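You operate a simulated robot arm through the tools that you are given. There is no shell and no other tool. Be economical: measure what you need, move in short steps, check, and stop when the job is done.

The job below is to be done with a simulated robot arm. You get a single attempt, and the scene is never put back.

JOB
Clean the sink: empty the strainer and sponge off the cocoa mark.
Fine: grounds in the waste tub, strainer on the white drainer; the yellow sponge goes back. What is to be rubbed or washed off counts as gone when no trace of it is left.
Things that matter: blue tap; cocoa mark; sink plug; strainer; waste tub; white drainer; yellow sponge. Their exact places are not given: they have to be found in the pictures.

The check looks at the end state, three seconds after you hand in, the way a careful person would. Anything else that was tipped, shoved, dropped, spilled or broken makes it a failure.

ROBOT AND FRAMES
A 7-joint arm with a three-finger gripper on a trunk, on a base that drives. Base frame: it is fixed to the floor where the robot stands at the start and does not move with it; the origin is under the middle of the robot, x ahead of it, y to its left, z up; the surface under the hand at the start is at about z = 0.77. Readings come in m, degrees, newtons and seconds.
With the tool pointing down near the work surface it reaches from about 0.1 to 0.84 m from the robot's upright axis, wherever it stands. Its first joint turns from -166.0 to 166.0 degrees. Places, roughly: blue tap [0.5, 0.3, 1]; cocoa mark [0.5, 0.2, 0.8]; white drainer [0.6, 0.6, 0.9]. Payload 2.94 kg.
The TCP is the grasp point between the finger pads, 0.03 m short of the fingertips. In the tool frame z runs along the fingers and y along their closing line. The gripper opens to 0.132 m. The gripper's body begins 0.107 m behind the TCP.
Orientation is told as [roll, pitch, yaw] about the base's x, y, z axes, in that order, counted from this pose: with the fingers straight down and closing along the base's y, the tool's x points along the base's -x, its y along +y and its z along -z.

CONTROLS
- The arm moves only by the tool nudge_tool. Its argument "commands" is one flat list of numbers, 7 for each row, row after row: the shift along the base's x, y, z in m, then the turn, a rotation vector about the base's x, y, z in degrees, then the opening, from 0 (shut) to 1 (fully open). In form: [x, y, z, ax, ay, az, jaw, x, y, z, ax, ay, az, jaw, ...]. A call has 1 to 10 rows; each row is the pose to reach, as a shift and turn from the pose commanded when the call began. Each row takes 0.2 s and may step no farther than 0.05 m and 8.6 degrees from the row before; otherwise, or with a gripper value out of range, the whole call is refused. A pose out of reach is approached as far as the arm can. The call stops where the force on the tool passes 40 N (or 10 N more than at its start, if that is more) or the arm is blocked; 0.2 s more then pass. Each finger halts on what it meets, pressing with about 34 N; the grip force reading is that of the motor and also rises with nothing between the fingers. The clock runs only during rows and for 0.2 s after the last one: add rows that repeat a pose to give the fingers time. The reply holds the time, the measured pose of the TCP, the force on the tool along the base axes, the opening and the grip force, in the units named above and with some noise, with the torque about the TCP (base axes, N m) and any sound that the robot's microphone picked up.
- Cameras (640 x 400 px; columns grow to the right, rows downward): "scene" is now at [0.042, 0.2016, 1.9401]; the picture's right is [0.14, -0.99, 0.00], its down [-0.80, -0.11, -0.59] and it looks along [0.58, 0.08, -0.81] (base axes); focal length 251 px, centre (320, 200). "wrist" rides on the gripper at [0.072, 0.003, -0.144] in the tool frame; the picture's right is [-0.04, 1.00, 0.00], its down [-0.88, -0.04, -0.48] and it looks along [-0.48, -0.02, 0.88] (tool axes); focal length 256 px, centre (320, 200).
- capture(camera): a new picture of that camera. The clock stands still meanwhile.
- lift_body(by): slides the trunk up (or, below 0, down) by that many m; the arm and the scene camera ride with it, the base frame stays. It gives what a move gives, with no picture.
- drive_base(legs): drives the robot by 1 to 6 legs, each [ahead, left, turn to the left] in m, m and degrees, along the robot's own axes; the way and the turn of a leg run together, so that a leg with both is an arc; at most 1.5 m and 180 degrees a leg. The arm and the cameras ride along, it lands a little off, and it stops where it bumps. It gives what a move gives.
- pan_tilt(pan, tilt): turns the head with the scene camera to pan (to the left, within 143 degrees either way) and tilt (down, from -29 to 69), counted from straight ahead of the robot. It gives what a move gives.
- pixel_to_xyz(camera, pixels): for up to 12 pixels [column, row] of the newest picture of that camera ("zoom" is the newest enlarged one), the place [x, y, z] in the base frame of the surface seen there, good to about 0.002 m. The clock stands still meanwhile.
- zoom(camera, box): a new picture of the part [left, top, right, bottom] of that camera's present view, enlarged. The clock stands still meanwhile.
- job_done(): hands the job in; it is judged then, once.

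Go step by step. Measure first, check grasps and placings, and put right what went wrong. The budget is 80 turns and 48 pictures, counting those below and the enlarged ones. Unless the task says otherwise, let go and move clear before handing in, and close with one line.

The tools are called after "Request:" as name(argument=value, ...) on one line, values as JSON. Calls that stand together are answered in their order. nudge_tool: Moves the arm, as the interface text tells. Its arguments: {"type":"object","properties":{"commands":{"type":"array","items":{"type":"number"}}},"required":["commands"]} The other tools are called the same way: lift_body (by) slides the trunk up or down; drive_base (legs) drives the base; pan_tilt (pan, tilt) turns the head that bears the scene camera; capture (camera) takes a picture; pixel_to_xyz (camera, pixels) gives the place of the surface under pixels of a picture; zoom (camera, box) takes an enlarged picture of a part of a camera's view; job_done () hands the job in.

At the start:

```text
clock: 0.0
eef_pos: [0.572, -0.0137, 1.3581]
tcp_rot: [0.0, 0.0, 0.0]
wrist_force: [0.7, -0.1, 0.3]
wrist_torque: [0.01, -0.03, 0.02]
opening: 0.132
grip_force: 0.0
trunk travel left (down, up): [-0.45, 0.09]
robot x, y, heading: [-0.0008, -0.0005, 0.3]
head pan, tilt: [8.0, 54.0]
```

scene: 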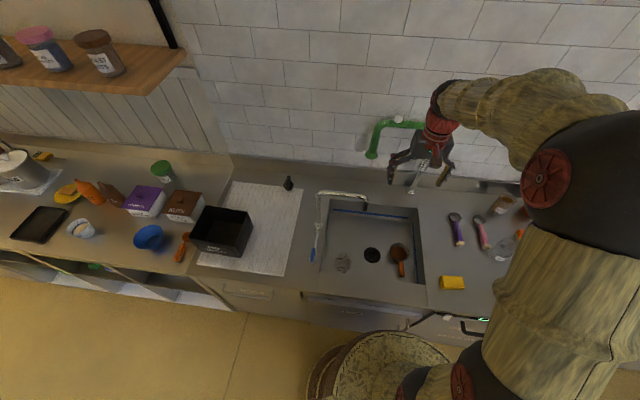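
wrist: 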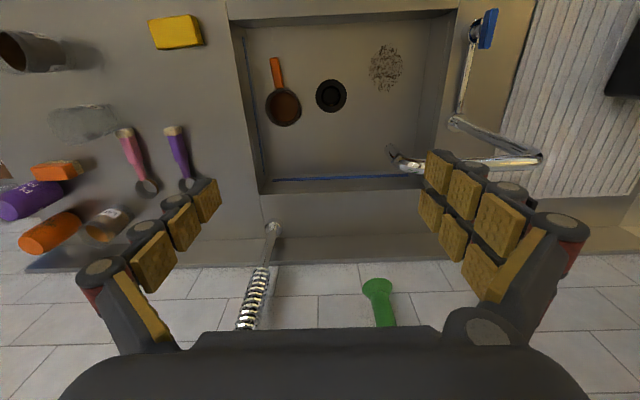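

The sink shows in the scene picture at about (370,245): strainer at (400,257), plug at (372,255), mark at (343,263), sponge at (452,283). I take enlarged views before measuring.

Request:
zoom(camera="scene", box=[290, 170, 490, 310])

Request:
zoom(camera="wrist", box=[140, 0, 540, 250])

Request:
zoom(camera="scene", box=[130, 160, 330, 300])

```text
2.86 times, centred on (390, 240) of scene
```

zoom: 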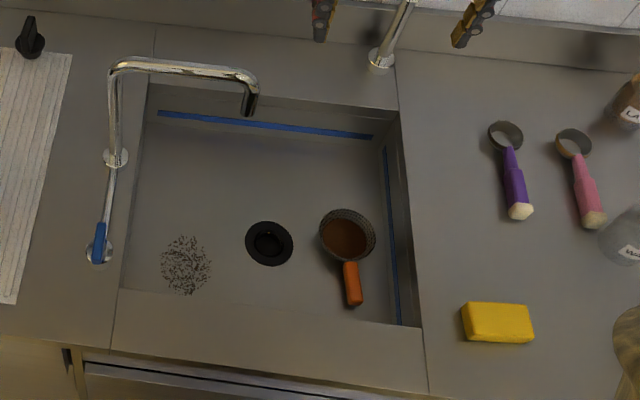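

```text
1.60 times, centred on (340, 125) of wrist
```

zoom: 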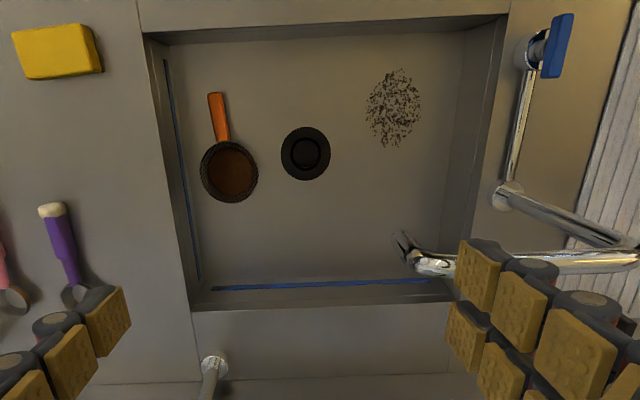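

```text
2.86 times, centred on (230, 230) of scene
```

zoom: 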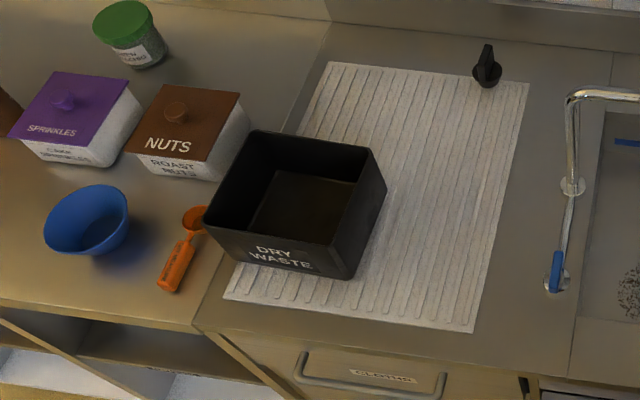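

Views are clear: the dry-waste tub stands partly on the drainer, and the tap has a blue lever. Now I measure the strainer, mark, sponge, sink, tap and tub.

Request:
pixel_to_xyz(camera="wrist", pixels=[[274.4, 60], [280, 86], [284, 107], [266, 107], [300, 105], [282, 125], [331, 96], [331, 82], [369, 67], [402, 59], [391, 45], [385, 91]])

Request:
pixel_to_xyz(camera="wrist", pixels=[[173, 27], [151, 24], [198, 17], [202, 42], [156, 47], [242, 22], [456, 12], [488, 25], [474, 40], [400, 165], [453, 123], [262, 187]])

Request:
pixel_to_xyz(camera="zoom", pixels=[[250, 130], [383, 150], [204, 215], [348, 270], [345, 245], [300, 200], [487, 50], [487, 82], [330, 65], [525, 85], [470, 330], [225, 298]])

Request:
pixel_to_xyz(camera="scene", pixels=[[376, 204], [350, 191], [320, 225], [326, 256], [325, 247], [414, 190], [331, 290], [426, 305], [397, 120], [429, 284], [424, 206], [340, 200]])

```text
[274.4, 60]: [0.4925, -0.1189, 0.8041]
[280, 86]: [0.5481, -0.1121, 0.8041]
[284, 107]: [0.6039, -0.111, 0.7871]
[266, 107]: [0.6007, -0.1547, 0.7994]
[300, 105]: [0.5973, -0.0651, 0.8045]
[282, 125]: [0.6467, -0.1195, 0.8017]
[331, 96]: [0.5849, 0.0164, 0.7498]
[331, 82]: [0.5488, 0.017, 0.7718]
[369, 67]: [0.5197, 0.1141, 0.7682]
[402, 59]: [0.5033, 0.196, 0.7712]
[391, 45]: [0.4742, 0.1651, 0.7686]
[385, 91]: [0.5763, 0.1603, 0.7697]
```

```text
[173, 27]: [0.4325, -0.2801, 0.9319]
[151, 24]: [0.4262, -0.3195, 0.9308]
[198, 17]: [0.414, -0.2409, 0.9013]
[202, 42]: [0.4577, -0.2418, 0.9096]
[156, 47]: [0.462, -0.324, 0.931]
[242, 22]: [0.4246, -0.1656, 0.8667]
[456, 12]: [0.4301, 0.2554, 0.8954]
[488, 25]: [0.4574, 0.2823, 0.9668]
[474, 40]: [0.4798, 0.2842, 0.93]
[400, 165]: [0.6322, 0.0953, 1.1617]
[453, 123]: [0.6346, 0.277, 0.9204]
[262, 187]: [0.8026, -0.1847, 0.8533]
```

```text
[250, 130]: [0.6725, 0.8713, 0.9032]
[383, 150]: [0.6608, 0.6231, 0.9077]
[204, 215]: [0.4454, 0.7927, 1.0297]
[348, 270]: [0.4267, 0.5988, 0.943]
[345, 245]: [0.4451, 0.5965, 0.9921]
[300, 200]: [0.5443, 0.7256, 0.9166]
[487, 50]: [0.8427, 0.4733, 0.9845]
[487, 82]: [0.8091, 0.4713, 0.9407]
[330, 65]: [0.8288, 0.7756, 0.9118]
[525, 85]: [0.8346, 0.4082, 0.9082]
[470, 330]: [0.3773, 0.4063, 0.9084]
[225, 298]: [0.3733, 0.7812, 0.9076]
```

```text
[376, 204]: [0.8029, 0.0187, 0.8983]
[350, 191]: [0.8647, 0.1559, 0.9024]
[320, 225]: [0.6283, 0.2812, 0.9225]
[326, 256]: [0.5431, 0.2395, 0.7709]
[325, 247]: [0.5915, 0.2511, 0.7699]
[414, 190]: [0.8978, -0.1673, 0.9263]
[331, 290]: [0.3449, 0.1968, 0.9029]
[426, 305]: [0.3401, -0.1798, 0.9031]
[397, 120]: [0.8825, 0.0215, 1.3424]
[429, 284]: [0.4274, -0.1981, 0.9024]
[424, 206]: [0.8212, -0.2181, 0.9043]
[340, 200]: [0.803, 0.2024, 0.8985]
```

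Sink floor is z≈0.77 and the counter 0.903. The strainer handle runs along x (0.49→0.55, y≈-0.116, top 0.804), the tub rim is ≈1.03, and the free drainer strip is y 0.41–0.59. I go above the handle with the jaws partly closed.

Request:
nudge_tool(commands=[-0.005, -0.0103, -0.04, 0, 0, 0, 0.4, -0.01, -0.0206, -0.08, 0, 0, 0, 0.4, -0.015, -0.0309, -0.12, 0, 0, 0, 0.4, -0.02, -0.0412, -0.16, 0, 0, 0, 0.4, -0.025, -0.0515, -0.2, 0, 0, 0, 0.4, -0.03, -0.0618, -0.24, 0, 0, 0, 0.4, -0.035, -0.0721, -0.28, 0, 0, 0, 0.4, -0.04, -0.0824, -0.32, 0, 0, 0, 0.4, -0.045, -0.0927, -0.36, 0, 0, 0, 0.4, -0.05, -0.103, -0.4, 0, 0, 0, 0.4])

Request:
capture(camera="wrist")

```text
clock: 2.2
eef_pos: [0.5244, -0.1163, 0.956]
tcp_rot: [-0.1, 0.0, 0.0]
wrist_force: [0.3, -0.5, 0.4]
wrist_torque: [0.02, 0.01, 0.0]
opening: 0.0527
grip_force: 0.0
trunk travel left (down, up): [-0.45, 0.09]
robot x, y, heading: [0.0013, -0.0009, -0.3]
head pan, tilt: [8.0, 54.0]
```

```text
42 pictures are left
```

wrist: 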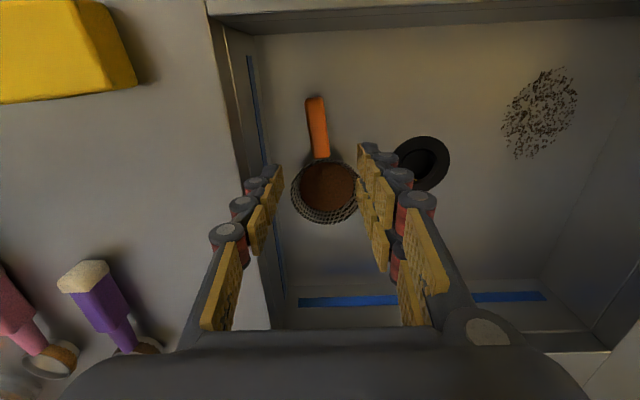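

The hand is over the sink; the handle is at (312,100)-(321,155) with its cup at (325,190). I measure the handle more closely.

Request:
pixel_to_xyz(camera="wrist", pixels=[[313, 100], [317, 125], [320, 150], [309, 125], [325, 125], [328, 185], [294, 190], [358, 190], [325, 222], [330, 120], [258, 110], [250, 60]])

```text
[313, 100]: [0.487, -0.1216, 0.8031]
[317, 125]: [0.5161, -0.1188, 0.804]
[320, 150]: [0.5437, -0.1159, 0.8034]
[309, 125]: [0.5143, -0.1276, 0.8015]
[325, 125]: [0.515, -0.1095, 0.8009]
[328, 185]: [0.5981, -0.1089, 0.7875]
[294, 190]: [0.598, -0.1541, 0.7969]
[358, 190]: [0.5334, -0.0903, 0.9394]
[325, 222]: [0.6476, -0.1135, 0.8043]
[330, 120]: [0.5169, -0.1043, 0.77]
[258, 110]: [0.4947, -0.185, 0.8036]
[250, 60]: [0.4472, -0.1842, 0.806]
```

Handle centre is at (0.517,-0.1185), 0.02 m wide, and the wall is at y=-0.185. I go straight down to z≈0.808 and close.

Request:
nudge_tool(commands=[-0.002, -0.002, -0.04, 0, 0, 0, 0.4, -0.002, -0.002, -0.08, 0, 0, 0, 0.4, -0.002, -0.002, -0.12, 0, 0, 0, 0.4, -0.002, -0.002, -0.147, 0, 0, 0, 0.4, -0.002, -0.002, -0.147, 0, 0, 0, 0.3, -0.002, -0.002, -0.147, 0, 0, 0, 0.2, -0.002, -0.002, -0.147, 0, 0, 0, 0.1, -0.002, -0.002, -0.147, 0, 0, 0, 0, -0.002, -0.002, -0.147, 0, 0, 0, 0])

Request:
capture(camera="wrist")

```text
clock: 4.2
eef_pos: [0.5198, -0.122, 0.8096]
tcp_rot: [0.1, 0.1, -0.1]
wrist_force: [0.6, 0.9, 0.6]
wrist_torque: [-0.04, 0.04, -0.02]
opening: 0.0215
grip_force: 32.9
trunk travel left (down, up): [-0.45, 0.09]
robot x, y, heading: [0.0008, -0.0028, 0.1]
head pan, tilt: [8.0, 54.0]
```

```text
41 pictures are left
```

wrist: 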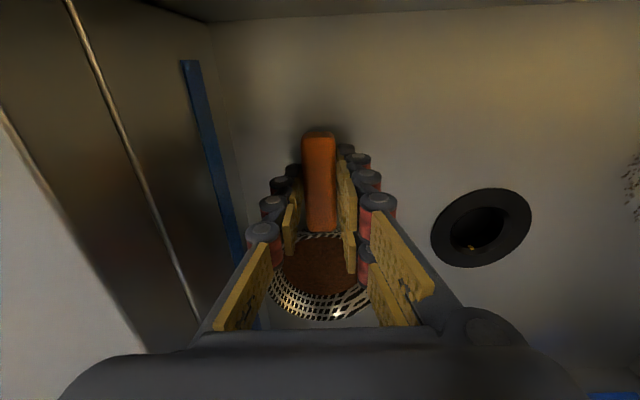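

Gripped (opening 0.0215, 33 N) and the drain is open. Now I lift straight up, smoothly.

Request:
nudge_tool(commands=[0, 0, 0.015, 0, 0, 0, 0, 0, 0, 0.04, 0, 0, 0, 0, 0, 0, 0.07, 0, 0, 0, 0, 0, 0, 0.11, 0, 0, 0, 0, 0, 0, 0.15, 0, 0, 0, 0, 0, 0, 0.19, 0, 0, 0, 0, 0, 0, 0.23, 0, 0, 0, 0, 0, 0, 0.27, 0, 0, 0, 0, 0, 0, 0.3, 0, 0, 0, 0, 0, 0, 0.32, 0, 0, 0, 0])

Request:
capture(camera="wrist")

```text
clock: 6.4
eef_pos: [0.5214, -0.1175, 1.1322]
tcp_rot: [-0.1, 0.0, -0.1]
wrist_force: [-0.5, -0.5, -0.8]
wrist_torque: [-0.02, 0.04, 0.0]
opening: 0.0209
grip_force: 34.0
trunk travel left (down, up): [-0.45, 0.09]
robot x, y, heading: [-0.0013, 0.0006, 0.1]
head pan, tilt: [8.0, 54.0]
```

```text
40 pictures are left
```

wrist: 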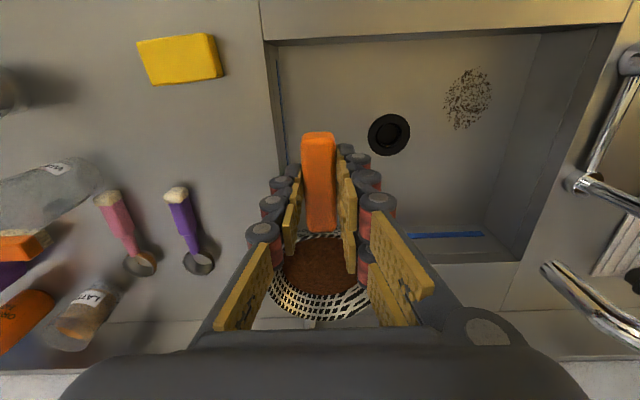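

Strainer is held level with the grounds in it. A basket shows on the floor at scene (380,360); I raise the load and look at the basket before driving.

Request:
nudge_tool(commands=[-0.01, 0, 0.02, 0, 0, 0, 0, -0.03, 0, 0.05, 0, 0, 0, 0, -0.05, 0, 0.08, 0, 0, 0, 0, -0.07, 0, 0.11, 0, 0, 0, 0, -0.09, 0, 0.13, 0, 0, 0, 0, -0.1, 0, 0.14, 0, 0, 0, 0])

Request:
pan_tilt(pan=40, tilt=60)

Request:
capture(camera="scene")

```text
clock: 7.8
eef_pos: [0.4198, -0.12, 1.2707]
tcp_rot: [-0.1, 0.0, 0.0]
wrist_force: [-0.4, 0.3, -1.6]
wrist_torque: [0.01, 0.1, -0.01]
opening: 0.0212
grip_force: 33.3
trunk travel left (down, up): [-0.45, 0.09]
robot x, y, heading: [0.0011, -0.0019, -0.0]
head pan, tilt: [8.0, 54.0]
```

```text
clock: 8.8
eef_pos: [0.42, -0.119, 1.2699]
tcp_rot: [0.0, 0.0, 0.0]
wrist_force: [-1.2, -0.7, -1.3]
wrist_torque: [0.01, 0.09, 0.01]
opening: 0.0213
grip_force: 33.9
trunk travel left (down, up): [-0.45, 0.09]
robot x, y, heading: [-0.0037, -0.001, -0.1]
head pan, tilt: [40.0, 60.0]
```

```text
39 pictures are left
```

scene: 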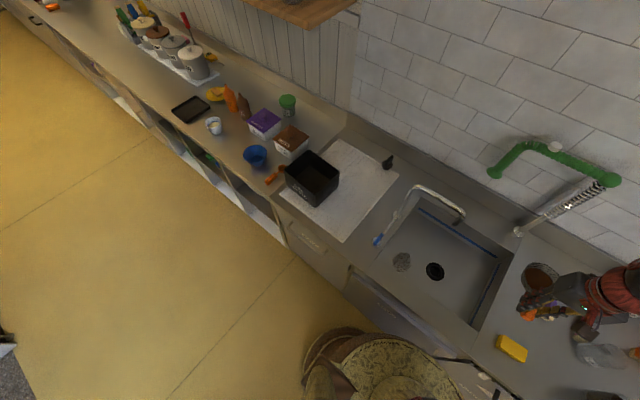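

The "basket" at (390,370) looks like the robot's own base. I measure it, plus the tub corners in this view.

Request:
pixel_to_xyz(camera="scene", pixels=[[390, 370], [340, 340], [330, 385], [310, 215], [250, 300], [286, 165], [315, 150], [341, 168], [318, 206], [278, 192], [312, 178], [347, 300]])

Request:
zoom(camera="scene", box=[240, 90, 440, 250])

```text
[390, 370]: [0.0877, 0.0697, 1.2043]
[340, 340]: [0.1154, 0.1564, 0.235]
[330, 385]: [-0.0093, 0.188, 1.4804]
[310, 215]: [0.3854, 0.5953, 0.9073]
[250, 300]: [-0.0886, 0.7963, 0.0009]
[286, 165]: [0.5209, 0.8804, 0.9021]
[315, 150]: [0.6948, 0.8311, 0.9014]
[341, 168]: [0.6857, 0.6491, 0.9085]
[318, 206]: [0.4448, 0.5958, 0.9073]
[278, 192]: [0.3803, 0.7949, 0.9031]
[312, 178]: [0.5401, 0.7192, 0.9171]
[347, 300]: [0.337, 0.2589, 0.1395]
```

```text
2.50 times, centred on (340, 170) of scene
```

zoom: 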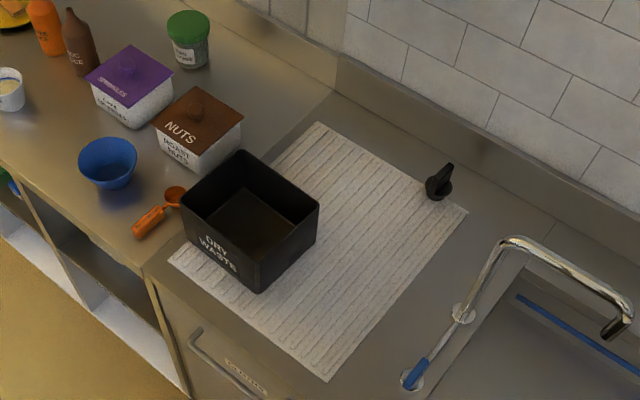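

That is the robot itself, so the floor to the left is free. I drive 0.5 m left with the strainer high.

Request:
pixel_to_xyz(camera="zoom", pixels=[[241, 154], [317, 205], [257, 262], [184, 198], [250, 228], [440, 170], [440, 195], [520, 240], [610, 330], [463, 312], [412, 378], [418, 365]])

Request:
drive_base(legs=[[0, 0.25, 0], [0, 0.25, 0]])

Request:
capture(camera="scene")

```text
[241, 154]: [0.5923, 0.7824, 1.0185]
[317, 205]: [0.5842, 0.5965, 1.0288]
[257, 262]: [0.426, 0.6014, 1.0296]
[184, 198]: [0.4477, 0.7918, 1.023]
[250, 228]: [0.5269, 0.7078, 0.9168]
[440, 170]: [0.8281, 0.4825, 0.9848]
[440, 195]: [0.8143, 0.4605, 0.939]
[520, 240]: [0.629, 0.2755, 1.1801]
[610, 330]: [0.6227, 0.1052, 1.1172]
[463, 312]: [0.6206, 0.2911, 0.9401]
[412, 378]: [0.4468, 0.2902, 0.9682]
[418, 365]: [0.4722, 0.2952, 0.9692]
```

```text
clock: 11.9
eef_pos: [0.4205, 0.3668, 1.2696]
tcp_rot: [-0.1, 0.0, -0.1]
wrist_force: [-0.3, 2.0, -0.7]
wrist_torque: [-0.03, 0.06, 0.0]
opening: 0.0211
grip_force: 34.1
trunk travel left (down, up): [-0.45, 0.09]
robot x, y, heading: [0.0022, 0.4858, -0.0]
head pan, tilt: [40.0, 60.0]
```

```text
37 pictures are left
```

scene: 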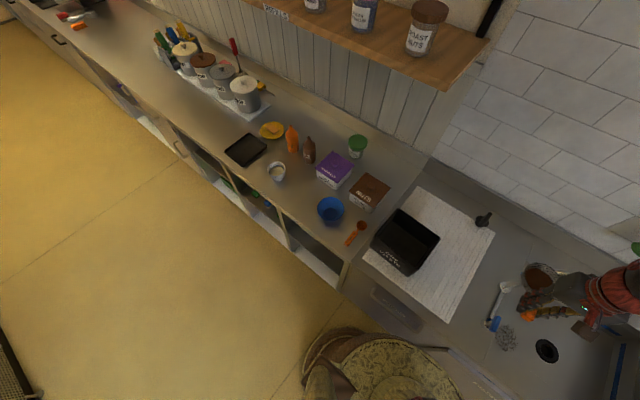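

Tub rim is x 0.427–0.59, y 0.597–0.79, z≈1.03, and the robot is at y=0.486. I turn the strainer 85° left while moving it toward the tub's right side.

Request:
nudge_tool(commands=[0.003, 0.018, -0.005, 0, 0, 8.5, 0, 0.006, 0.036, -0.01, 0, 0, 17, 0, 0.009, 0.054, -0.015, 0, 0, 25.5, 0, 0.012, 0.072, -0.02, 0, 0, 34, 0, 0.015, 0.09, -0.025, 0, 0, 42.5, 0, 0.018, 0.108, -0.03, 0, 0, 51, 0, 0.021, 0.126, -0.035, 0, 0, 59.5, 0, 0.024, 0.144, -0.04, 0, 0, 68, 0, 0.027, 0.162, -0.045, 0, 0, 76.5, 0, 0.03, 0.18, -0.05, 0, 0, 85, 0])

Request:
capture(camera="wrist")

```text
clock: 14.1
eef_pos: [0.4513, 0.546, 1.2197]
tcp_rot: [0.0, 0.1, 85.1]
wrist_force: [-0.4, 0.1, -1.3]
wrist_torque: [-0.1, 0.01, -0.02]
opening: 0.0214
grip_force: 34.1
trunk travel left (down, up): [-0.45, 0.09]
robot x, y, heading: [-0.0017, 0.4841, 0.0]
head pan, tilt: [40.0, 60.0]
```

```text
36 pictures are left
```

wrist: 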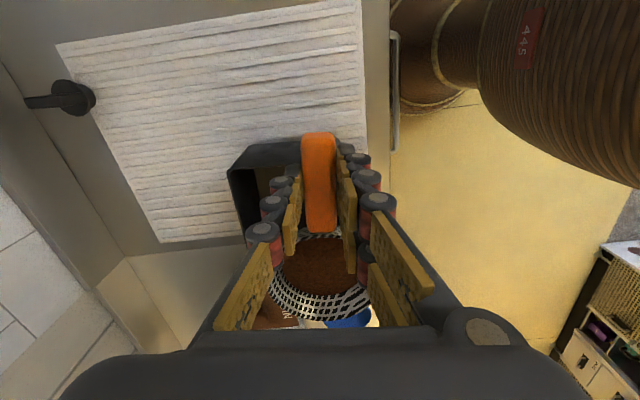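

Cup now points to +y over the tub side. I move to (0.53,0.58,1.15), so the cup is inside the tub outline, without tilting yet.

Request:
nudge_tool(commands=[0.02, 0.009, -0.015, 0, 0, 0, 0, 0.04, 0.018, -0.03, 0, 0, 0, 0, 0.06, 0.027, -0.05, 0, 0, 0, 0, 0.079, 0.034, -0.07, 0, 0, 0, 0])

Request:
capture(camera="scene")

```text
clock: 15.1
eef_pos: [0.5302, 0.581, 1.1505]
tcp_rot: [0.1, 0.0, 84.9]
wrist_force: [0.3, 0.0, -1.2]
wrist_torque: [-0.09, 0.03, -0.04]
opening: 0.0211
grip_force: 34.3
trunk travel left (down, up): [-0.45, 0.09]
robot x, y, heading: [0.0022, 0.4866, -0.2]
head pan, tilt: [40.0, 60.0]
```

```text
35 pictures are left
```

scene: 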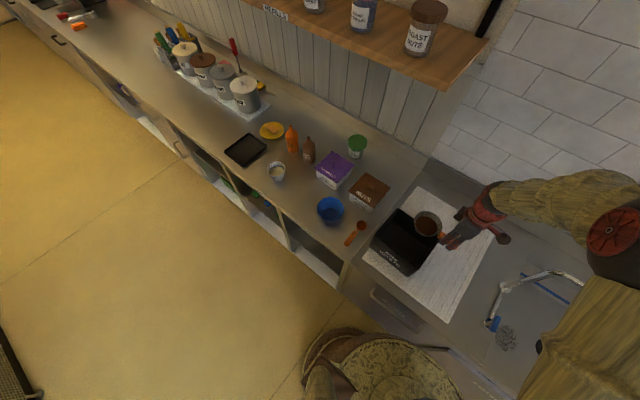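

The cup at (428,224) is over the tub. I start tipping about the handle axis, in two stages.

Request:
nudge_tool(commands=[0, 0, 0, 0, -8, 0, 0, 0, 0, 0, 0, -16, 0, 0, 0, 0, 0, 0, -24, 0, 0, 0, 0, 0, 0, -32, 0, 0, 0, 0, 0, 0, -40, 0, 0])

Request:
zoom(camera="scene", box=[340, 150, 540, 290])

```text
clock: 16.3
eef_pos: [0.5273, 0.5776, 1.1522]
tcp_rot: [-37.8, -2.8, 85.8]
wrist_force: [-2.5, -1.4, -2.0]
wrist_torque: [-0.02, -0.19, 0.04]
opening: 0.0216
grip_force: 34.1
trunk travel left (down, up): [-0.45, 0.09]
robot x, y, heading: [0.001, 0.4829, 0.0]
head pan, tilt: [40.0, 60.0]
```

```text
2.86 times, centred on (440, 220) of scene
```

zoom: 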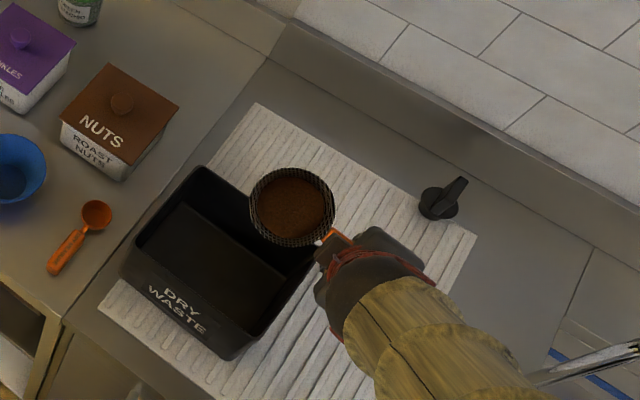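

Grounds are still in at ~38° and the cup is inside the outline. I continue to about 110°, edging 0.015 m left and 0.02 m up.

Request:
nudge_tool(commands=[0, 0.005, 0.005, 0, -8, 0, 0, 0, 0.01, 0.01, 0, -16, 0, 0, 0, 0.015, 0.015, 0, -24, 0, 0, 0, 0.015, 0.02, 0, -32, 0, 0, 0, 0.015, 0.02, 0, -40, 0, 0, 0, 0.015, 0.02, 0, -48, 0, 0, 0, 0.015, 0.02, 0, -56, 0, 0, 0, 0.015, 0.02, 0, -64, 0, 0, 0, 0.015, 0.02, 0, -72, 0, 0, 0, 0.015, 0.02, 0, -80, 0, 0])

Request:
zoom(camera="scene", box=[340, 150, 540, 290])

```text
clock: 18.5
eef_pos: [0.5738, 0.6116, 1.1847]
tcp_rot: [-119.0, -4.5, 92.4]
wrist_force: [0.3, -0.3, -1.9]
wrist_torque: [-0.05, -0.04, 0.0]
opening: 0.0209
grip_force: 34.0
out of reach, approached as far as the arm can: row 1, 10
trunk travel left (down, up): [-0.45, 0.09]
robot x, y, heading: [-0.001, 0.4855, -0.1]
head pan, tilt: [40.0, 60.0]
```

```text
2.86 times, centred on (440, 220) of scene
```

zoom: 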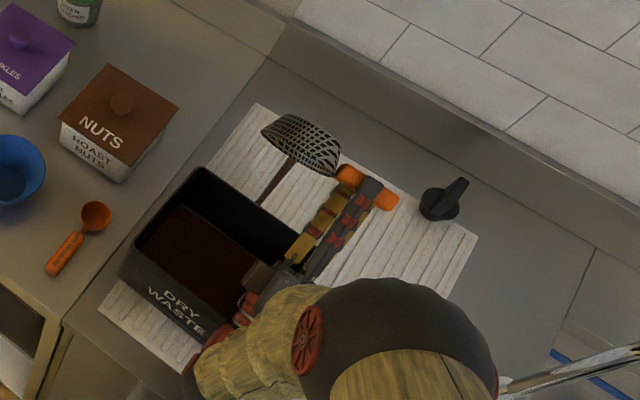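

Grounds are streaming out at (275,180). The hand drifted to x=0.574, so I bring it back slightly and let it run.

Request:
nudge_tool(commands=[-0.02, 0, 0, 0, 0, 0, 0, -0.03, 0, 0, 0, 0, 0, 0, -0.03, 0, 0, 0, 0, 0, 0, -0.03, 0, 0, 0, 0, 0, 0])

Request:
zoom(camera="scene", box=[340, 150, 540, 290])

```text
clock: 19.5
eef_pos: [0.5711, 0.6187, 1.1937]
tcp_rot: [-119.7, -4.5, 92.4]
wrist_force: [-1.0, -0.3, -1.2]
wrist_torque: [-0.06, 0.06, -0.01]
opening: 0.0215
grip_force: 34.5
out of reach, approached as far as the arm can: row 1, 2, 3, 4
trunk travel left (down, up): [-0.45, 0.09]
robot x, y, heading: [0.0009, 0.4831, -0.3]
head pan, tilt: [40.0, 60.0]
```

```text
2.86 times, centred on (440, 220) of scene
```

zoom: 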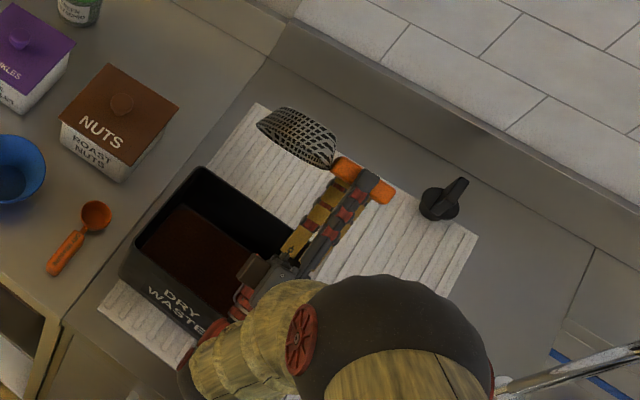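

The stream has ended and the tub floor is brown. I turn the strainer back upright, moving up and away to the right of the tub.

Request:
nudge_tool(commands=[0, 0, 0.01, 0, 8, 0, 0, 0, 0, 0.02, 0, 16, 0, 0, 0, 0, 0.02, 0, 24, 0, 0, 0, 0, 0.02, 0, 32, 0, 0, 0, 0, 0.02, 0, 40, 0, 0, 0, 0, 0.02, 0, 48, 0, 0, 0, 0, 0.02, 0, 56, 0, 0, 0, 0, 0.02, 0, 64, 0, 0, 0, 0, 0.02, 0, 72, 0, 0, 0, 0, 0.02, 0, 80, 0, 0])

Request:
nudge_tool(commands=[0, 0, 0.01, 0, 8, 0, 0, 0, 0, 0.02, 0, 16, 0, 0, 0, 0, 0.02, 0, 24, 0, 0, 0, 0, 0.02, 0, 32, 0, 0, 0, 0, 0.02, 0, 39.5, 0, 0])

Request:
capture(camera="wrist")

```text
clock: 21.7
eef_pos: [0.5705, 0.6203, 1.213]
tcp_rot: [-39.6, -3.1, 86.2]
wrist_force: [-0.4, 0.8, -0.8]
wrist_torque: [-0.07, 0.03, 0.01]
opening: 0.0212
grip_force: 33.8
trunk travel left (down, up): [-0.45, 0.09]
robot x, y, heading: [0.0013, 0.4851, -0.2]
head pan, tilt: [40.0, 60.0]
```

```text
clock: 22.9
eef_pos: [0.5704, 0.6198, 1.2327]
tcp_rot: [-0.1, 0.0, 85.0]
wrist_force: [-0.3, -0.6, -0.8]
wrist_torque: [-0.08, 0.04, 0.02]
opening: 0.0211
grip_force: 33.7
out of reach, approached as far as the arm can: row 2
trunk travel left (down, up): [-0.45, 0.09]
robot x, y, heading: [-0.0028, 0.4859, 0.1]
head pan, tilt: [40.0, 60.0]
```

```text
31 pictures are left
```

wrist: 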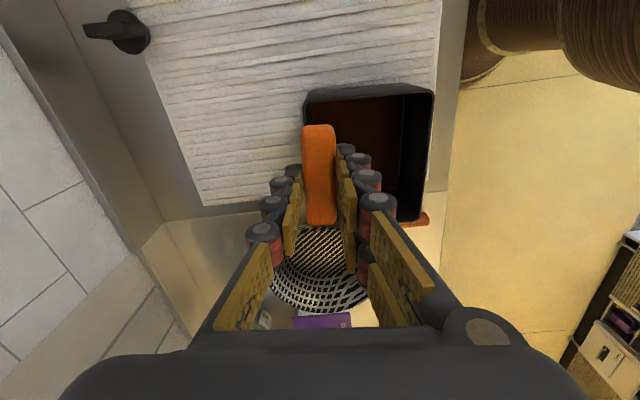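

The cup is empty. I turn the strainer back to handle along x over the free drainer strip at (0.56,0.50).

Request:
nudge_tool(commands=[-0.001, -0.012, 0, 0, 0, -8.5, 0, -0.002, -0.024, 0, 0, 0, -17, 0, -0.003, -0.036, 0, 0, 0, -25.5, 0, -0.004, -0.048, 0, 0, 0, -34, 0, -0.005, -0.06, 0, 0, 0, -42.5, 0, -0.006, -0.072, 0, 0, 0, -51, 0, -0.007, -0.084, 0, 0, 0, -59.5, 0, -0.008, -0.096, 0, 0, 0, -68, 0, -0.009, -0.108, 0, 0, 0, -76.5, 0, -0.01, -0.12, 0, 0, 0, -85, 0])

Request:
nudge_tool(commands=[0, 0, -0.04, 0, 0, 0, 0, 0, 0, -0.08, 0, 0, 0, 0, 0, 0, -0.12, 0, 0, 0, 0, 0, 0, -0.16, 0, 0, 0, 0, 0, 0, -0.2, 0, 0, 0, 0, 0, 0, -0.23, 0, 0, 0, 0, 0, 0, -0.25, 0, 0, 0, 0])

Request:
capture(camera="wrist")

```text
clock: 25.1
eef_pos: [0.5585, 0.5003, 1.2325]
tcp_rot: [-0.5, 0.1, -0.2]
wrist_force: [0.0, 0.1, 0.2]
wrist_torque: [0.0, 0.11, 0.02]
opening: 0.021
grip_force: 34.2
trunk travel left (down, up): [-0.45, 0.09]
robot x, y, heading: [0.0016, 0.4862, -0.4]
head pan, tilt: [40.0, 60.0]
```

```text
clock: 26.7
eef_pos: [0.5605, 0.5004, 0.984]
tcp_rot: [-0.5, 0.0, -0.1]
wrist_force: [0.5, 0.3, -1.5]
wrist_torque: [0.03, 0.09, 0.01]
opening: 0.0212
grip_force: 34.0
trunk travel left (down, up): [-0.45, 0.09]
robot x, y, heading: [-0.0031, 0.484, -0.1]
head pan, tilt: [40.0, 60.0]
```

```text
30 pictures are left
```

wrist: 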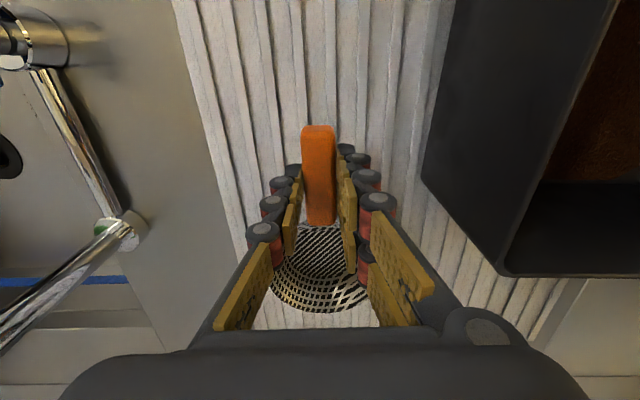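

It hangs over the drainer strip, clear of the tub. I lower gently to contact.

Request:
nudge_tool(commands=[0, 0, -0.02, 0, 0, 0, 0, 0, 0, -0.028, 0, 0, 0, 0, 0, 0, -0.031, 0, 0, 0, 0, 0, 0, -0.034, 0, 0, 0, 0, 0, 0, -0.034, 0, 0, 0, 0])

```text
clock: 27.9
eef_pos: [0.5607, 0.5011, 0.9512]
tcp_rot: [-0.5, -0.2, -0.1]
wrist_force: [-0.2, 0.3, 16.6]
wrist_torque: [0.05, -0.84, -0.03]
opening: 0.0217
grip_force: 34.1
trunk travel left (down, up): [-0.45, 0.09]
robot x, y, heading: [0.0024, 0.4817, -0.0]
head pan, tilt: [40.0, 60.0]
```

Contact at 16.6 N with z=0.951. I ease up 1 mm, open partly, and rise.

Request:
nudge_tool(commands=[0, 0, 0.001, 0, 0, 0, 0, 0, 0, 0.001, 0, 0, 0, 0.2, 0, 0, 0.001, 0, 0, 0, 0.3, 0, 0, 0.001, 0, 0, 0, 0.4, 0, 0, 0.001, 0, 0, 0, 0.4, 0, 0, 0.03, 0, 0, 0, 0.4, 0, 0, 0.07, 0, 0, 0, 0.4, 0, 0, 0.12, 0, 0, 0, 0.4, 0, 0, 0.17, 0, 0, 0, 0.4, 0, 0, 0.22, 0, 0, 0, 0.4])

Request:
capture(camera="wrist")

```text
clock: 30.1
eef_pos: [0.5577, 0.5, 1.1714]
tcp_rot: [-0.4, 0.0, -0.1]
wrist_force: [-0.5, -0.1, 0.2]
wrist_torque: [0.0, -0.04, 0.03]
opening: 0.053
grip_force: 0.1
trunk travel left (down, up): [-0.45, 0.09]
robot x, y, heading: [0.0009, 0.4841, -0.0]
head pan, tilt: [40.0, 60.0]
```

```text
29 pictures are left
```

wrist: 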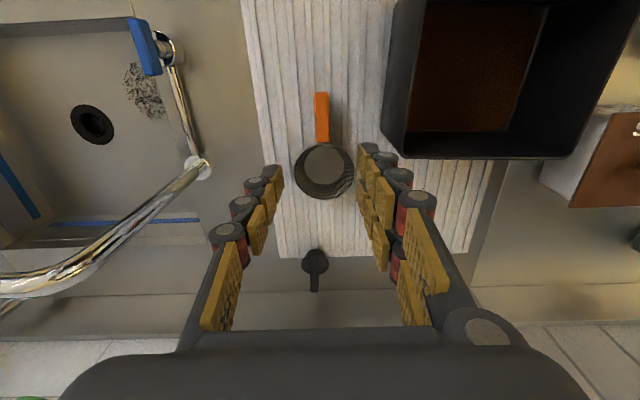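

Strainer sits on the drainer, empty, and the grounds are in the tub. Hand up and back, then drive right to y≈0.

Request:
nudge_tool(commands=[-0.02, 0, 0.04, 0, 0, 0, 0.6, -0.05, 0, 0.07, 0, 0, 0, 0.7, -0.08, 0, 0.1, 0, 0, 0, 0.8, -0.12, 0, 0.11, 0, 0, 0, 0.8, -0.14, 0, 0.12, 0, 0, 0, 0.8])

Request:
drive_base(legs=[[0, -0.25, 0], [0, -0.25, 0]])

Request:
pan_tilt(pan=0, tilt=60)

Request:
nudge_tool(commands=[0, -0.04, 0, 0, 0, 0, 0.8, 0, -0.08, 0, 0, 0, 0, 0.8, 0, -0.12, 0, 0, 0, 0, 0.8, 0, -0.16, 0, 0, 0, 0, 0.8, 0, -0.2, 0, 0, 0, 0, 0.8, 0, -0.24, 0, 0, 0, 0, 0.8, 0, -0.28, 0, 0, 0, 0, 0.8])

Request:
capture(camera="wrist")

```text
clock: 31.3
eef_pos: [0.4192, 0.4995, 1.2873]
tcp_rot: [-0.4, 0.0, 0.1]
wrist_force: [0.3, -0.1, 0.0]
wrist_torque: [0.01, -0.01, -0.01]
opening: 0.1061
grip_force: 0.1
trunk travel left (down, up): [-0.45, 0.09]
robot x, y, heading: [-0.0009, 0.4861, -0.2]
head pan, tilt: [40.0, 60.0]
```

```text
clock: 34.6
eef_pos: [0.4182, -0.0125, 1.2863]
tcp_rot: [-0.4, 0.0, -0.4]
wrist_force: [0.1, -0.7, 0.6]
wrist_torque: [0.05, 0.01, 0.0]
opening: 0.1055
grip_force: 0.1
trunk travel left (down, up): [-0.45, 0.09]
robot x, y, heading: [-0.0024, -0.0243, -0.5]
head pan, tilt: [40.0, 60.0]
```

```text
clock: 35.7
eef_pos: [0.418, -0.0128, 1.2861]
tcp_rot: [-0.4, -0.1, -0.4]
wrist_force: [-1.2, -0.2, 0.6]
wrist_torque: [0.0, 0.05, -0.02]
opening: 0.1055
grip_force: 0.0
trunk travel left (down, up): [-0.45, 0.09]
robot x, y, heading: [-0.0021, -0.0285, -0.6]
head pan, tilt: [0.0, 60.0]
```

```text
clock: 37.3
eef_pos: [0.4192, -0.2913, 1.284]
tcp_rot: [-0.5, 0.0, -0.4]
wrist_force: [-0.3, -0.8, -0.4]
wrist_torque: [0.06, 0.0, -0.01]
opening: 0.1058
grip_force: 0.1
trunk travel left (down, up): [-0.45, 0.09]
robot x, y, heading: [0.0003, -0.0232, -0.3]
head pan, tilt: [0.0, 60.0]
```

```text
28 pictures are left
```

wrist: 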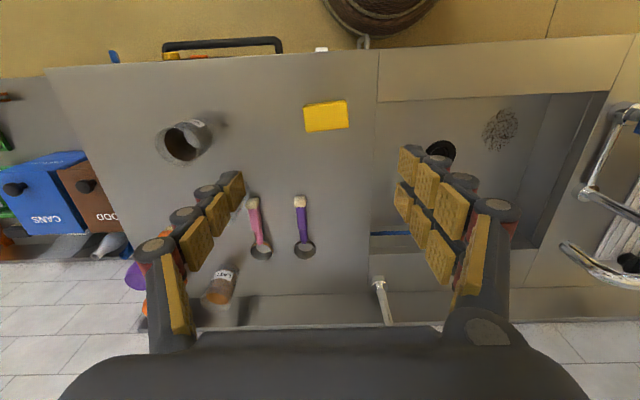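

Sponge is at (326,116). I measure its edges from here.

Request:
pixel_to_xyz(camera="wrist", pixels=[[305, 107], [346, 102], [347, 126], [308, 131], [326, 116], [306, 118], [346, 114], [326, 104], [327, 127], [330, 145]])

Request:
zoom(camera="wrist", box=[280, 80, 380, 150])

```text
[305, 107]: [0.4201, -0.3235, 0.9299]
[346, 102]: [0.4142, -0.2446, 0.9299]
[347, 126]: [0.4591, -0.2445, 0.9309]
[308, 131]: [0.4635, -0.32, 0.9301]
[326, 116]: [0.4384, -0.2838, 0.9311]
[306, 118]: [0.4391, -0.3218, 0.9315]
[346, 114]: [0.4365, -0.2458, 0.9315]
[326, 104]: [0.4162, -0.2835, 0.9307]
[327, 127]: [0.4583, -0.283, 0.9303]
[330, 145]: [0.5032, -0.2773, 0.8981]
```

```text
5.71 times, centred on (330, 115) of wrist
```

zoom: 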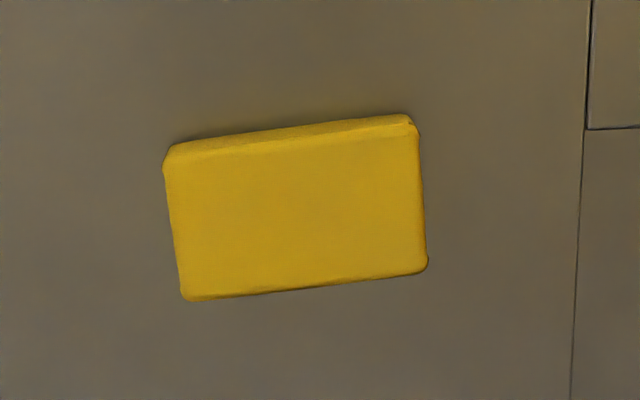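

Sponge centre is (0.438,-0.2835), turned about +4°, top 0.931. I descend so the fingertips stop ~9 mm above the counter and grip its ends.

Request:
nudge_tool(commands=[0.005, 0.002, -0.04, 0, 0, 4, 0.8, 0.01, 0.004, -0.08, 0, 0, 4, 0.8, 0.015, 0.006, -0.12, 0, 0, 4, 0.8, 0.019, 0.008, -0.16, 0, 0, 4, 0.8, 0.019, 0.008, -0.2, 0, 0, 4, 0.8, 0.019, 0.008, -0.24, 0, 0, 4, 0.8, 0.019, 0.008, -0.27, 0, 0, 4, 0.8, 0.019, 0.008, -0.3, 0, 0, 4, 0.8, 0.019, 0.008, -0.325, 0, 0, 4, 0.8, 0.019, 0.008, -0.342, 0, 0, 4, 0.8])

Request:
capture(camera="wrist")

```text
clock: 39.5
eef_pos: [0.4366, -0.2827, 0.9427]
tcp_rot: [-0.5, 0.0, 3.6]
wrist_force: [0.1, -0.2, 0.6]
wrist_torque: [-0.03, 0.0, 0.01]
opening: 0.1056
grip_force: 0.0
trunk travel left (down, up): [-0.45, 0.09]
robot x, y, heading: [-0.0016, -0.0248, -0.7]
head pan, tilt: [0.0, 60.0]
```

```text
26 pictures are left
```

wrist: 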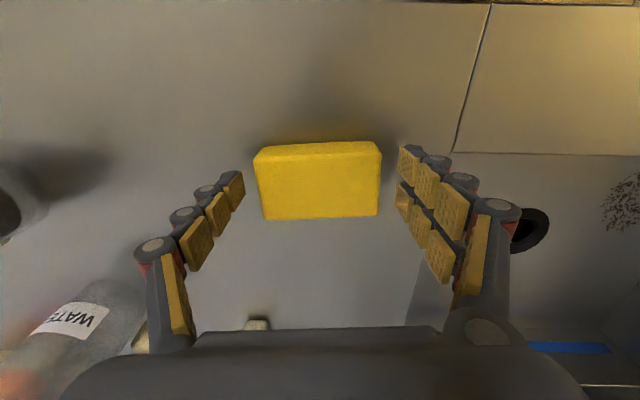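

Fingers straddle the sponge evenly. Close on it and lift a little.

Request:
nudge_tool(commands=[0, 0, 0, 0, 0, 0, 0.65, 0, 0, 0, 0, 0, 0, 0.5, 0, 0, 0, 0, 0, 0, 0.4, 0, 0, 0, 0, 0, 0, 0.4, 0, 0, 0.01, 0, 0, 0, 0.4, 0, 0, 0.04, 0, 0, 0, 0.4, 0, 0, 0.08, 0, 0, 0, 0.4])

Request:
capture(camera="wrist")

```text
clock: 41.1
eef_pos: [0.434, -0.2854, 1.0233]
tcp_rot: [-0.6, 0.0, 3.4]
wrist_force: [-0.4, 0.8, -0.8]
wrist_torque: [0.01, -0.06, 0.02]
opening: 0.0836
grip_force: 34.2
trunk travel left (down, up): [-0.45, 0.09]
robot x, y, heading: [0.0002, -0.028, -0.9]
head pan, tilt: [0.0, 60.0]
```

```text
25 pictures are left
```

wrist: 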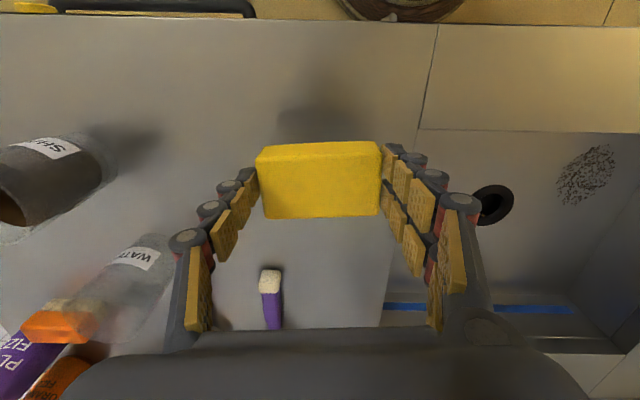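

Sponge is held (opening 0.0836). I move at height to above the mark, staying on the robot side of the spout.

Request:
nudge_tool(commands=[0.008, 0.043, 0.005, 0, 0, 0, 0.4, 0.016, 0.087, 0.01, 0, 0, 0, 0.4, 0.024, 0.131, 0.01, 0, 0, 0, 0.4, 0.032, 0.175, 0.01, 0, 0, 0, 0.4, 0.04, 0.219, 0.01, 0, 0, 0, 0.4, 0.048, 0.263, 0.01, 0, 0, 0, 0.4, 0.056, 0.307, 0.005, 0, 0, 0, 0.4, 0.064, 0.351, 0, 0, 0, 0, 0.4, 0.07, 0.395, -0.005, 0, 0, 0, 0.4, 0.075, 0.435, -0.01, 0, 0, 0, 0.4])

Request:
capture(camera="wrist")

Request:
capture(camera="scene")

```text
clock: 43.3
eef_pos: [0.5092, 0.1558, 1.0133]
tcp_rot: [-0.6, -0.1, 3.4]
wrist_force: [0.3, 0.0, -0.2]
wrist_torque: [-0.04, 0.05, 0.0]
opening: 0.0838
grip_force: 33.6
trunk travel left (down, up): [-0.45, 0.09]
robot x, y, heading: [-0.0042, -0.024, -0.5]
head pan, tilt: [0.0, 60.0]
```

```text
24 pictures are left
```

wrist: 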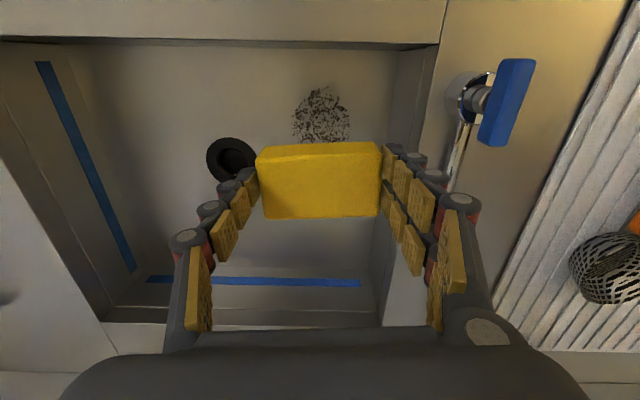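

```text
23 pictures are left
```

scene: 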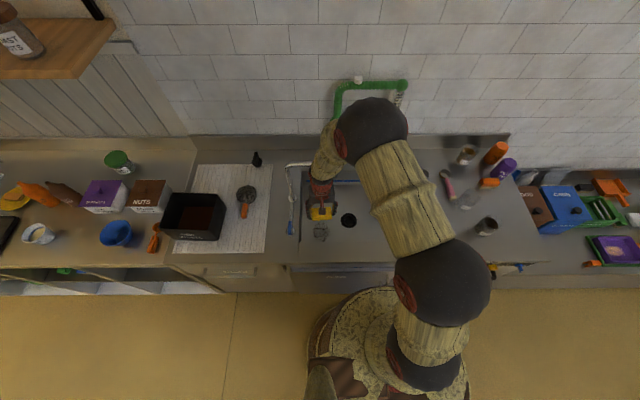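

The mark is at (321,115) in the wrist view. The wrist link at scene (325,155) is close to the spout, so I measure that clearance before descending.

Request:
zoom(camera="scene", box=[270, 90, 430, 260])

Request:
pixel_to_xyz(camera="scene", pixels=[[312, 165], [325, 160], [330, 135], [318, 150], [320, 190], [310, 188], [305, 164], [370, 130], [325, 172]])

```text
2.35 times, centred on (350, 175) of scene
```

zoom: 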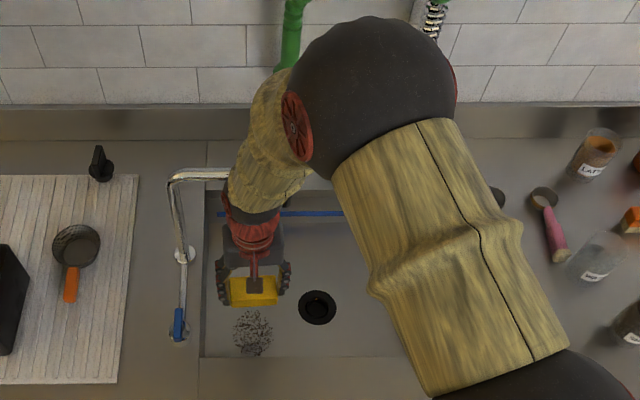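

```text
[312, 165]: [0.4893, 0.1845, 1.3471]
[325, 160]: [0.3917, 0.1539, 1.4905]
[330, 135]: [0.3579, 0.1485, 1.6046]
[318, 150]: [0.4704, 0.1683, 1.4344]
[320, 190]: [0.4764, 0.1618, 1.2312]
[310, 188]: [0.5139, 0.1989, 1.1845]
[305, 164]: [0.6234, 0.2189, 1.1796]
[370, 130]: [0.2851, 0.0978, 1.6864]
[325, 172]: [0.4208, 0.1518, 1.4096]
```

The arm rises above and toward the robot, clear of the spout. I descend onto the mark until light contact.

Request:
nudge_tool(commands=[0, 0, -0.04, 0, 0, 0, 0.4, 0, 0, -0.08, 0, 0, 0, 0.4, 0, 0, -0.12, 0, 0, 0, 0.4, 0, 0, -0.16, 0, 0, 0, 0.4, 0, 0, -0.19, 0, 0, 0, 0.4, 0, 0, -0.2, 0, 0, 0, 0.4, 0, 0, -0.204, 0, 0, 0, 0.4, 0, 0, -0.207, 0, 0, 0, 0.4])

```text
clock: 45.0
eef_pos: [0.5099, 0.1515, 0.8128]
tcp_rot: [-0.4, -0.2, 3.7]
wrist_force: [-11.8, -3.4, 31.5]
wrist_torque: [-0.14, 0.22, 0.03]
opening: 0.0837
grip_force: 34.6
trunk travel left (down, up): [-0.45, 0.09]
robot x, y, heading: [-0.009, -0.0222, -0.3]
head pan, tilt: [0.0, 60.0]
stopped in row 8: the force on the tool passed its limit at 40 N (the readings are from after the stop); the commanded pose is now the measured one
```

Floor contact with 31 N, which is too hard. I ease off 3 mm and start strokes in x.

Request:
nudge_tool(commands=[0, 0.003, 0.003, 0, 0, 0, 0.4, 0, 0.003, 0.002, 0, 0, 0, 0.4])

```text
clock: 45.6
eef_pos: [0.5119, 0.1556, 0.8129]
tcp_rot: [-0.4, -0.3, 3.6]
wrist_force: [-1.4, -2.9, 4.1]
wrist_torque: [-0.1, 0.0, -0.04]
opening: 0.0837
grip_force: 34.1
trunk travel left (down, up): [-0.45, 0.09]
robot x, y, heading: [-0.0004, -0.0233, -0.1]
head pan, tilt: [0.0, 60.0]
```

Light contact at 4 N. Now rub in x over 0.495–0.557 with a slight y spread, 1 mm lower.

Request:
nudge_tool(commands=[-0.017, 0, -0.001, 0, 0, 0, 0.4, 0.013, 0, -0.001, 0, 0, 0, 0.4, 0.045, 0, -0.001, 0, 0, 0, 0.4, 0.045, 0.012, -0.001, 0, 0, 0, 0.4, 0.013, 0.012, -0.001, 0, 0, 0, 0.4, -0.017, 0.012, -0.001, 0, 0, 0, 0.4, -0.017, -0.012, -0.001, 0, 0, 0, 0.4, 0.013, -0.012, -0.001, 0, 0, 0, 0.4, 0.045, -0.012, -0.001, 0, 0, 0, 0.4, 0.013, 0, -0.001, 0, 0, 0, 0.4])

Request:
capture(camera="wrist")

```text
clock: 47.8
eef_pos: [0.5244, 0.1556, 0.8163]
tcp_rot: [-0.5, -0.3, 3.7]
wrist_force: [0.2, -0.1, 0.2]
wrist_torque: [-0.02, -0.02, 0.0]
opening: 0.0838
grip_force: 34.2
trunk travel left (down, up): [-0.45, 0.09]
robot x, y, heading: [-0.0048, -0.0243, -0.4]
head pan, tilt: [0.0, 60.0]
```

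```text
21 pictures are left
```

wrist: 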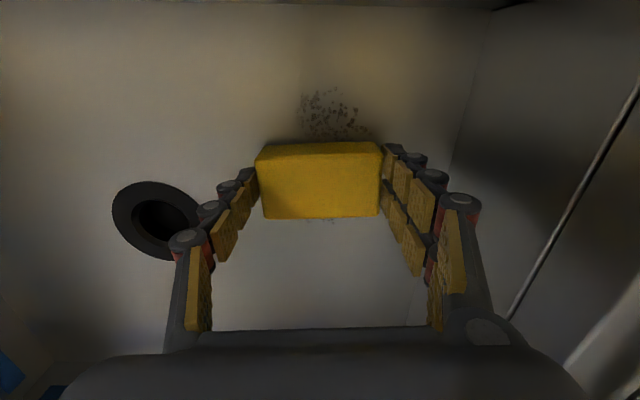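

Rubbing dry fades the mark; the remainder is at (335,115), toward the robot. Force had dropped to zero, so I press 4 mm lower and rub more, reaching further to -x.

Request:
nudge_tool(commands=[-0.02, 0, -0.002, 0, 0, 0, 0.4, -0.042, 0, -0.004, 0, 0, 0, 0.4, -0.01, 0, -0.004, 0, 0, 0, 0.4, 0.03, 0, -0.004, 0, 0, 0, 0.4, 0, 0, -0.004, 0, 0, 0, 0.4, -0.042, 0, -0.004, 0, 0, 0, 0.4, -0.042, 0.012, -0.004, 0, 0, 0, 0.4, -0.01, 0.012, -0.004, 0, 0, 0, 0.4, 0.03, 0.012, -0.004, 0, 0, 0, 0.4])

Request:
capture(camera="wrist")

```text
clock: 48.5
eef_pos: [0.4936, 0.1574, 0.8117]
tcp_rot: [-0.3, -0.3, 3.7]
wrist_force: [-8.4, 1.6, 21.4]
wrist_torque: [0.06, 0.17, -0.02]
opening: 0.0838
grip_force: 33.6
trunk travel left (down, up): [-0.45, 0.09]
robot x, y, heading: [-0.0043, -0.0216, -0.3]
head pan, tilt: [0.0, 60.0]
stopped in row 3: the force on the tool passed its limit at 47 N (the readings are from after the stop); the commanded pose is now the measured one
```

```text
20 pictures are left
```

wrist: 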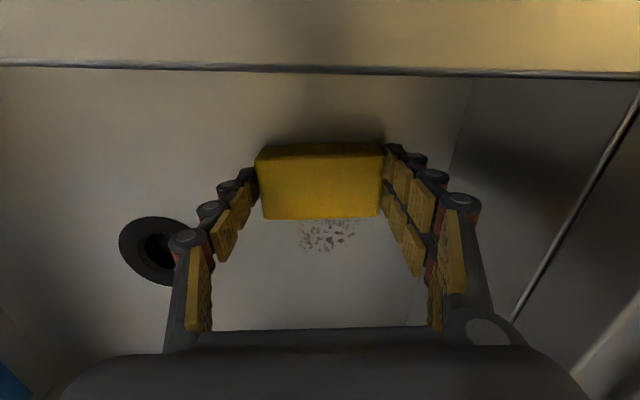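

Remaining faint specks lie just beyond the sponge at (328,235). I ease off ~1.5 mm and stroke over them in +x.

Request:
nudge_tool(commands=[0, 0, 0.002, 0, 0, 0, 0.4, 0.02, 0, 0.001, 0, 0, 0, 0.4, 0.04, 0, 0.001, 0, 0, 0, 0.4, 0.06, 0, 0.001, 0, 0, 0, 0.4, 0.04, 0, 0.001, 0, 0, 0, 0.4, 0.02, 0, 0.001, 0, 0, 0, 0.4, 0, 0, 0.001, 0, 0, 0, 0.4, -0.01, 0, 0.001, 0, 0, 0, 0.4])

Request:
capture(camera="wrist")

```text
clock: 49.2
eef_pos: [0.5192, 0.1587, 0.8116]
tcp_rot: [-0.5, -0.1, 3.7]
wrist_force: [-1.8, -2.2, 7.1]
wrist_torque: [-0.08, -0.17, -0.04]
opening: 0.0835
grip_force: 33.5
trunk travel left (down, up): [-0.45, 0.09]
robot x, y, heading: [-0.0029, -0.0245, -0.5]
head pan, tilt: [0.0, 60.0]
stopped in row 3: the force on the tool passed its limit at 41 N (the readings are from after the stop); the commanded pose is now the measured one
```

```text
19 pictures are left
```

wrist: 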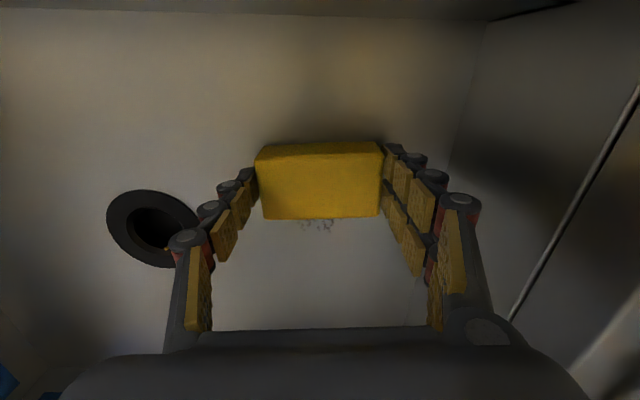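

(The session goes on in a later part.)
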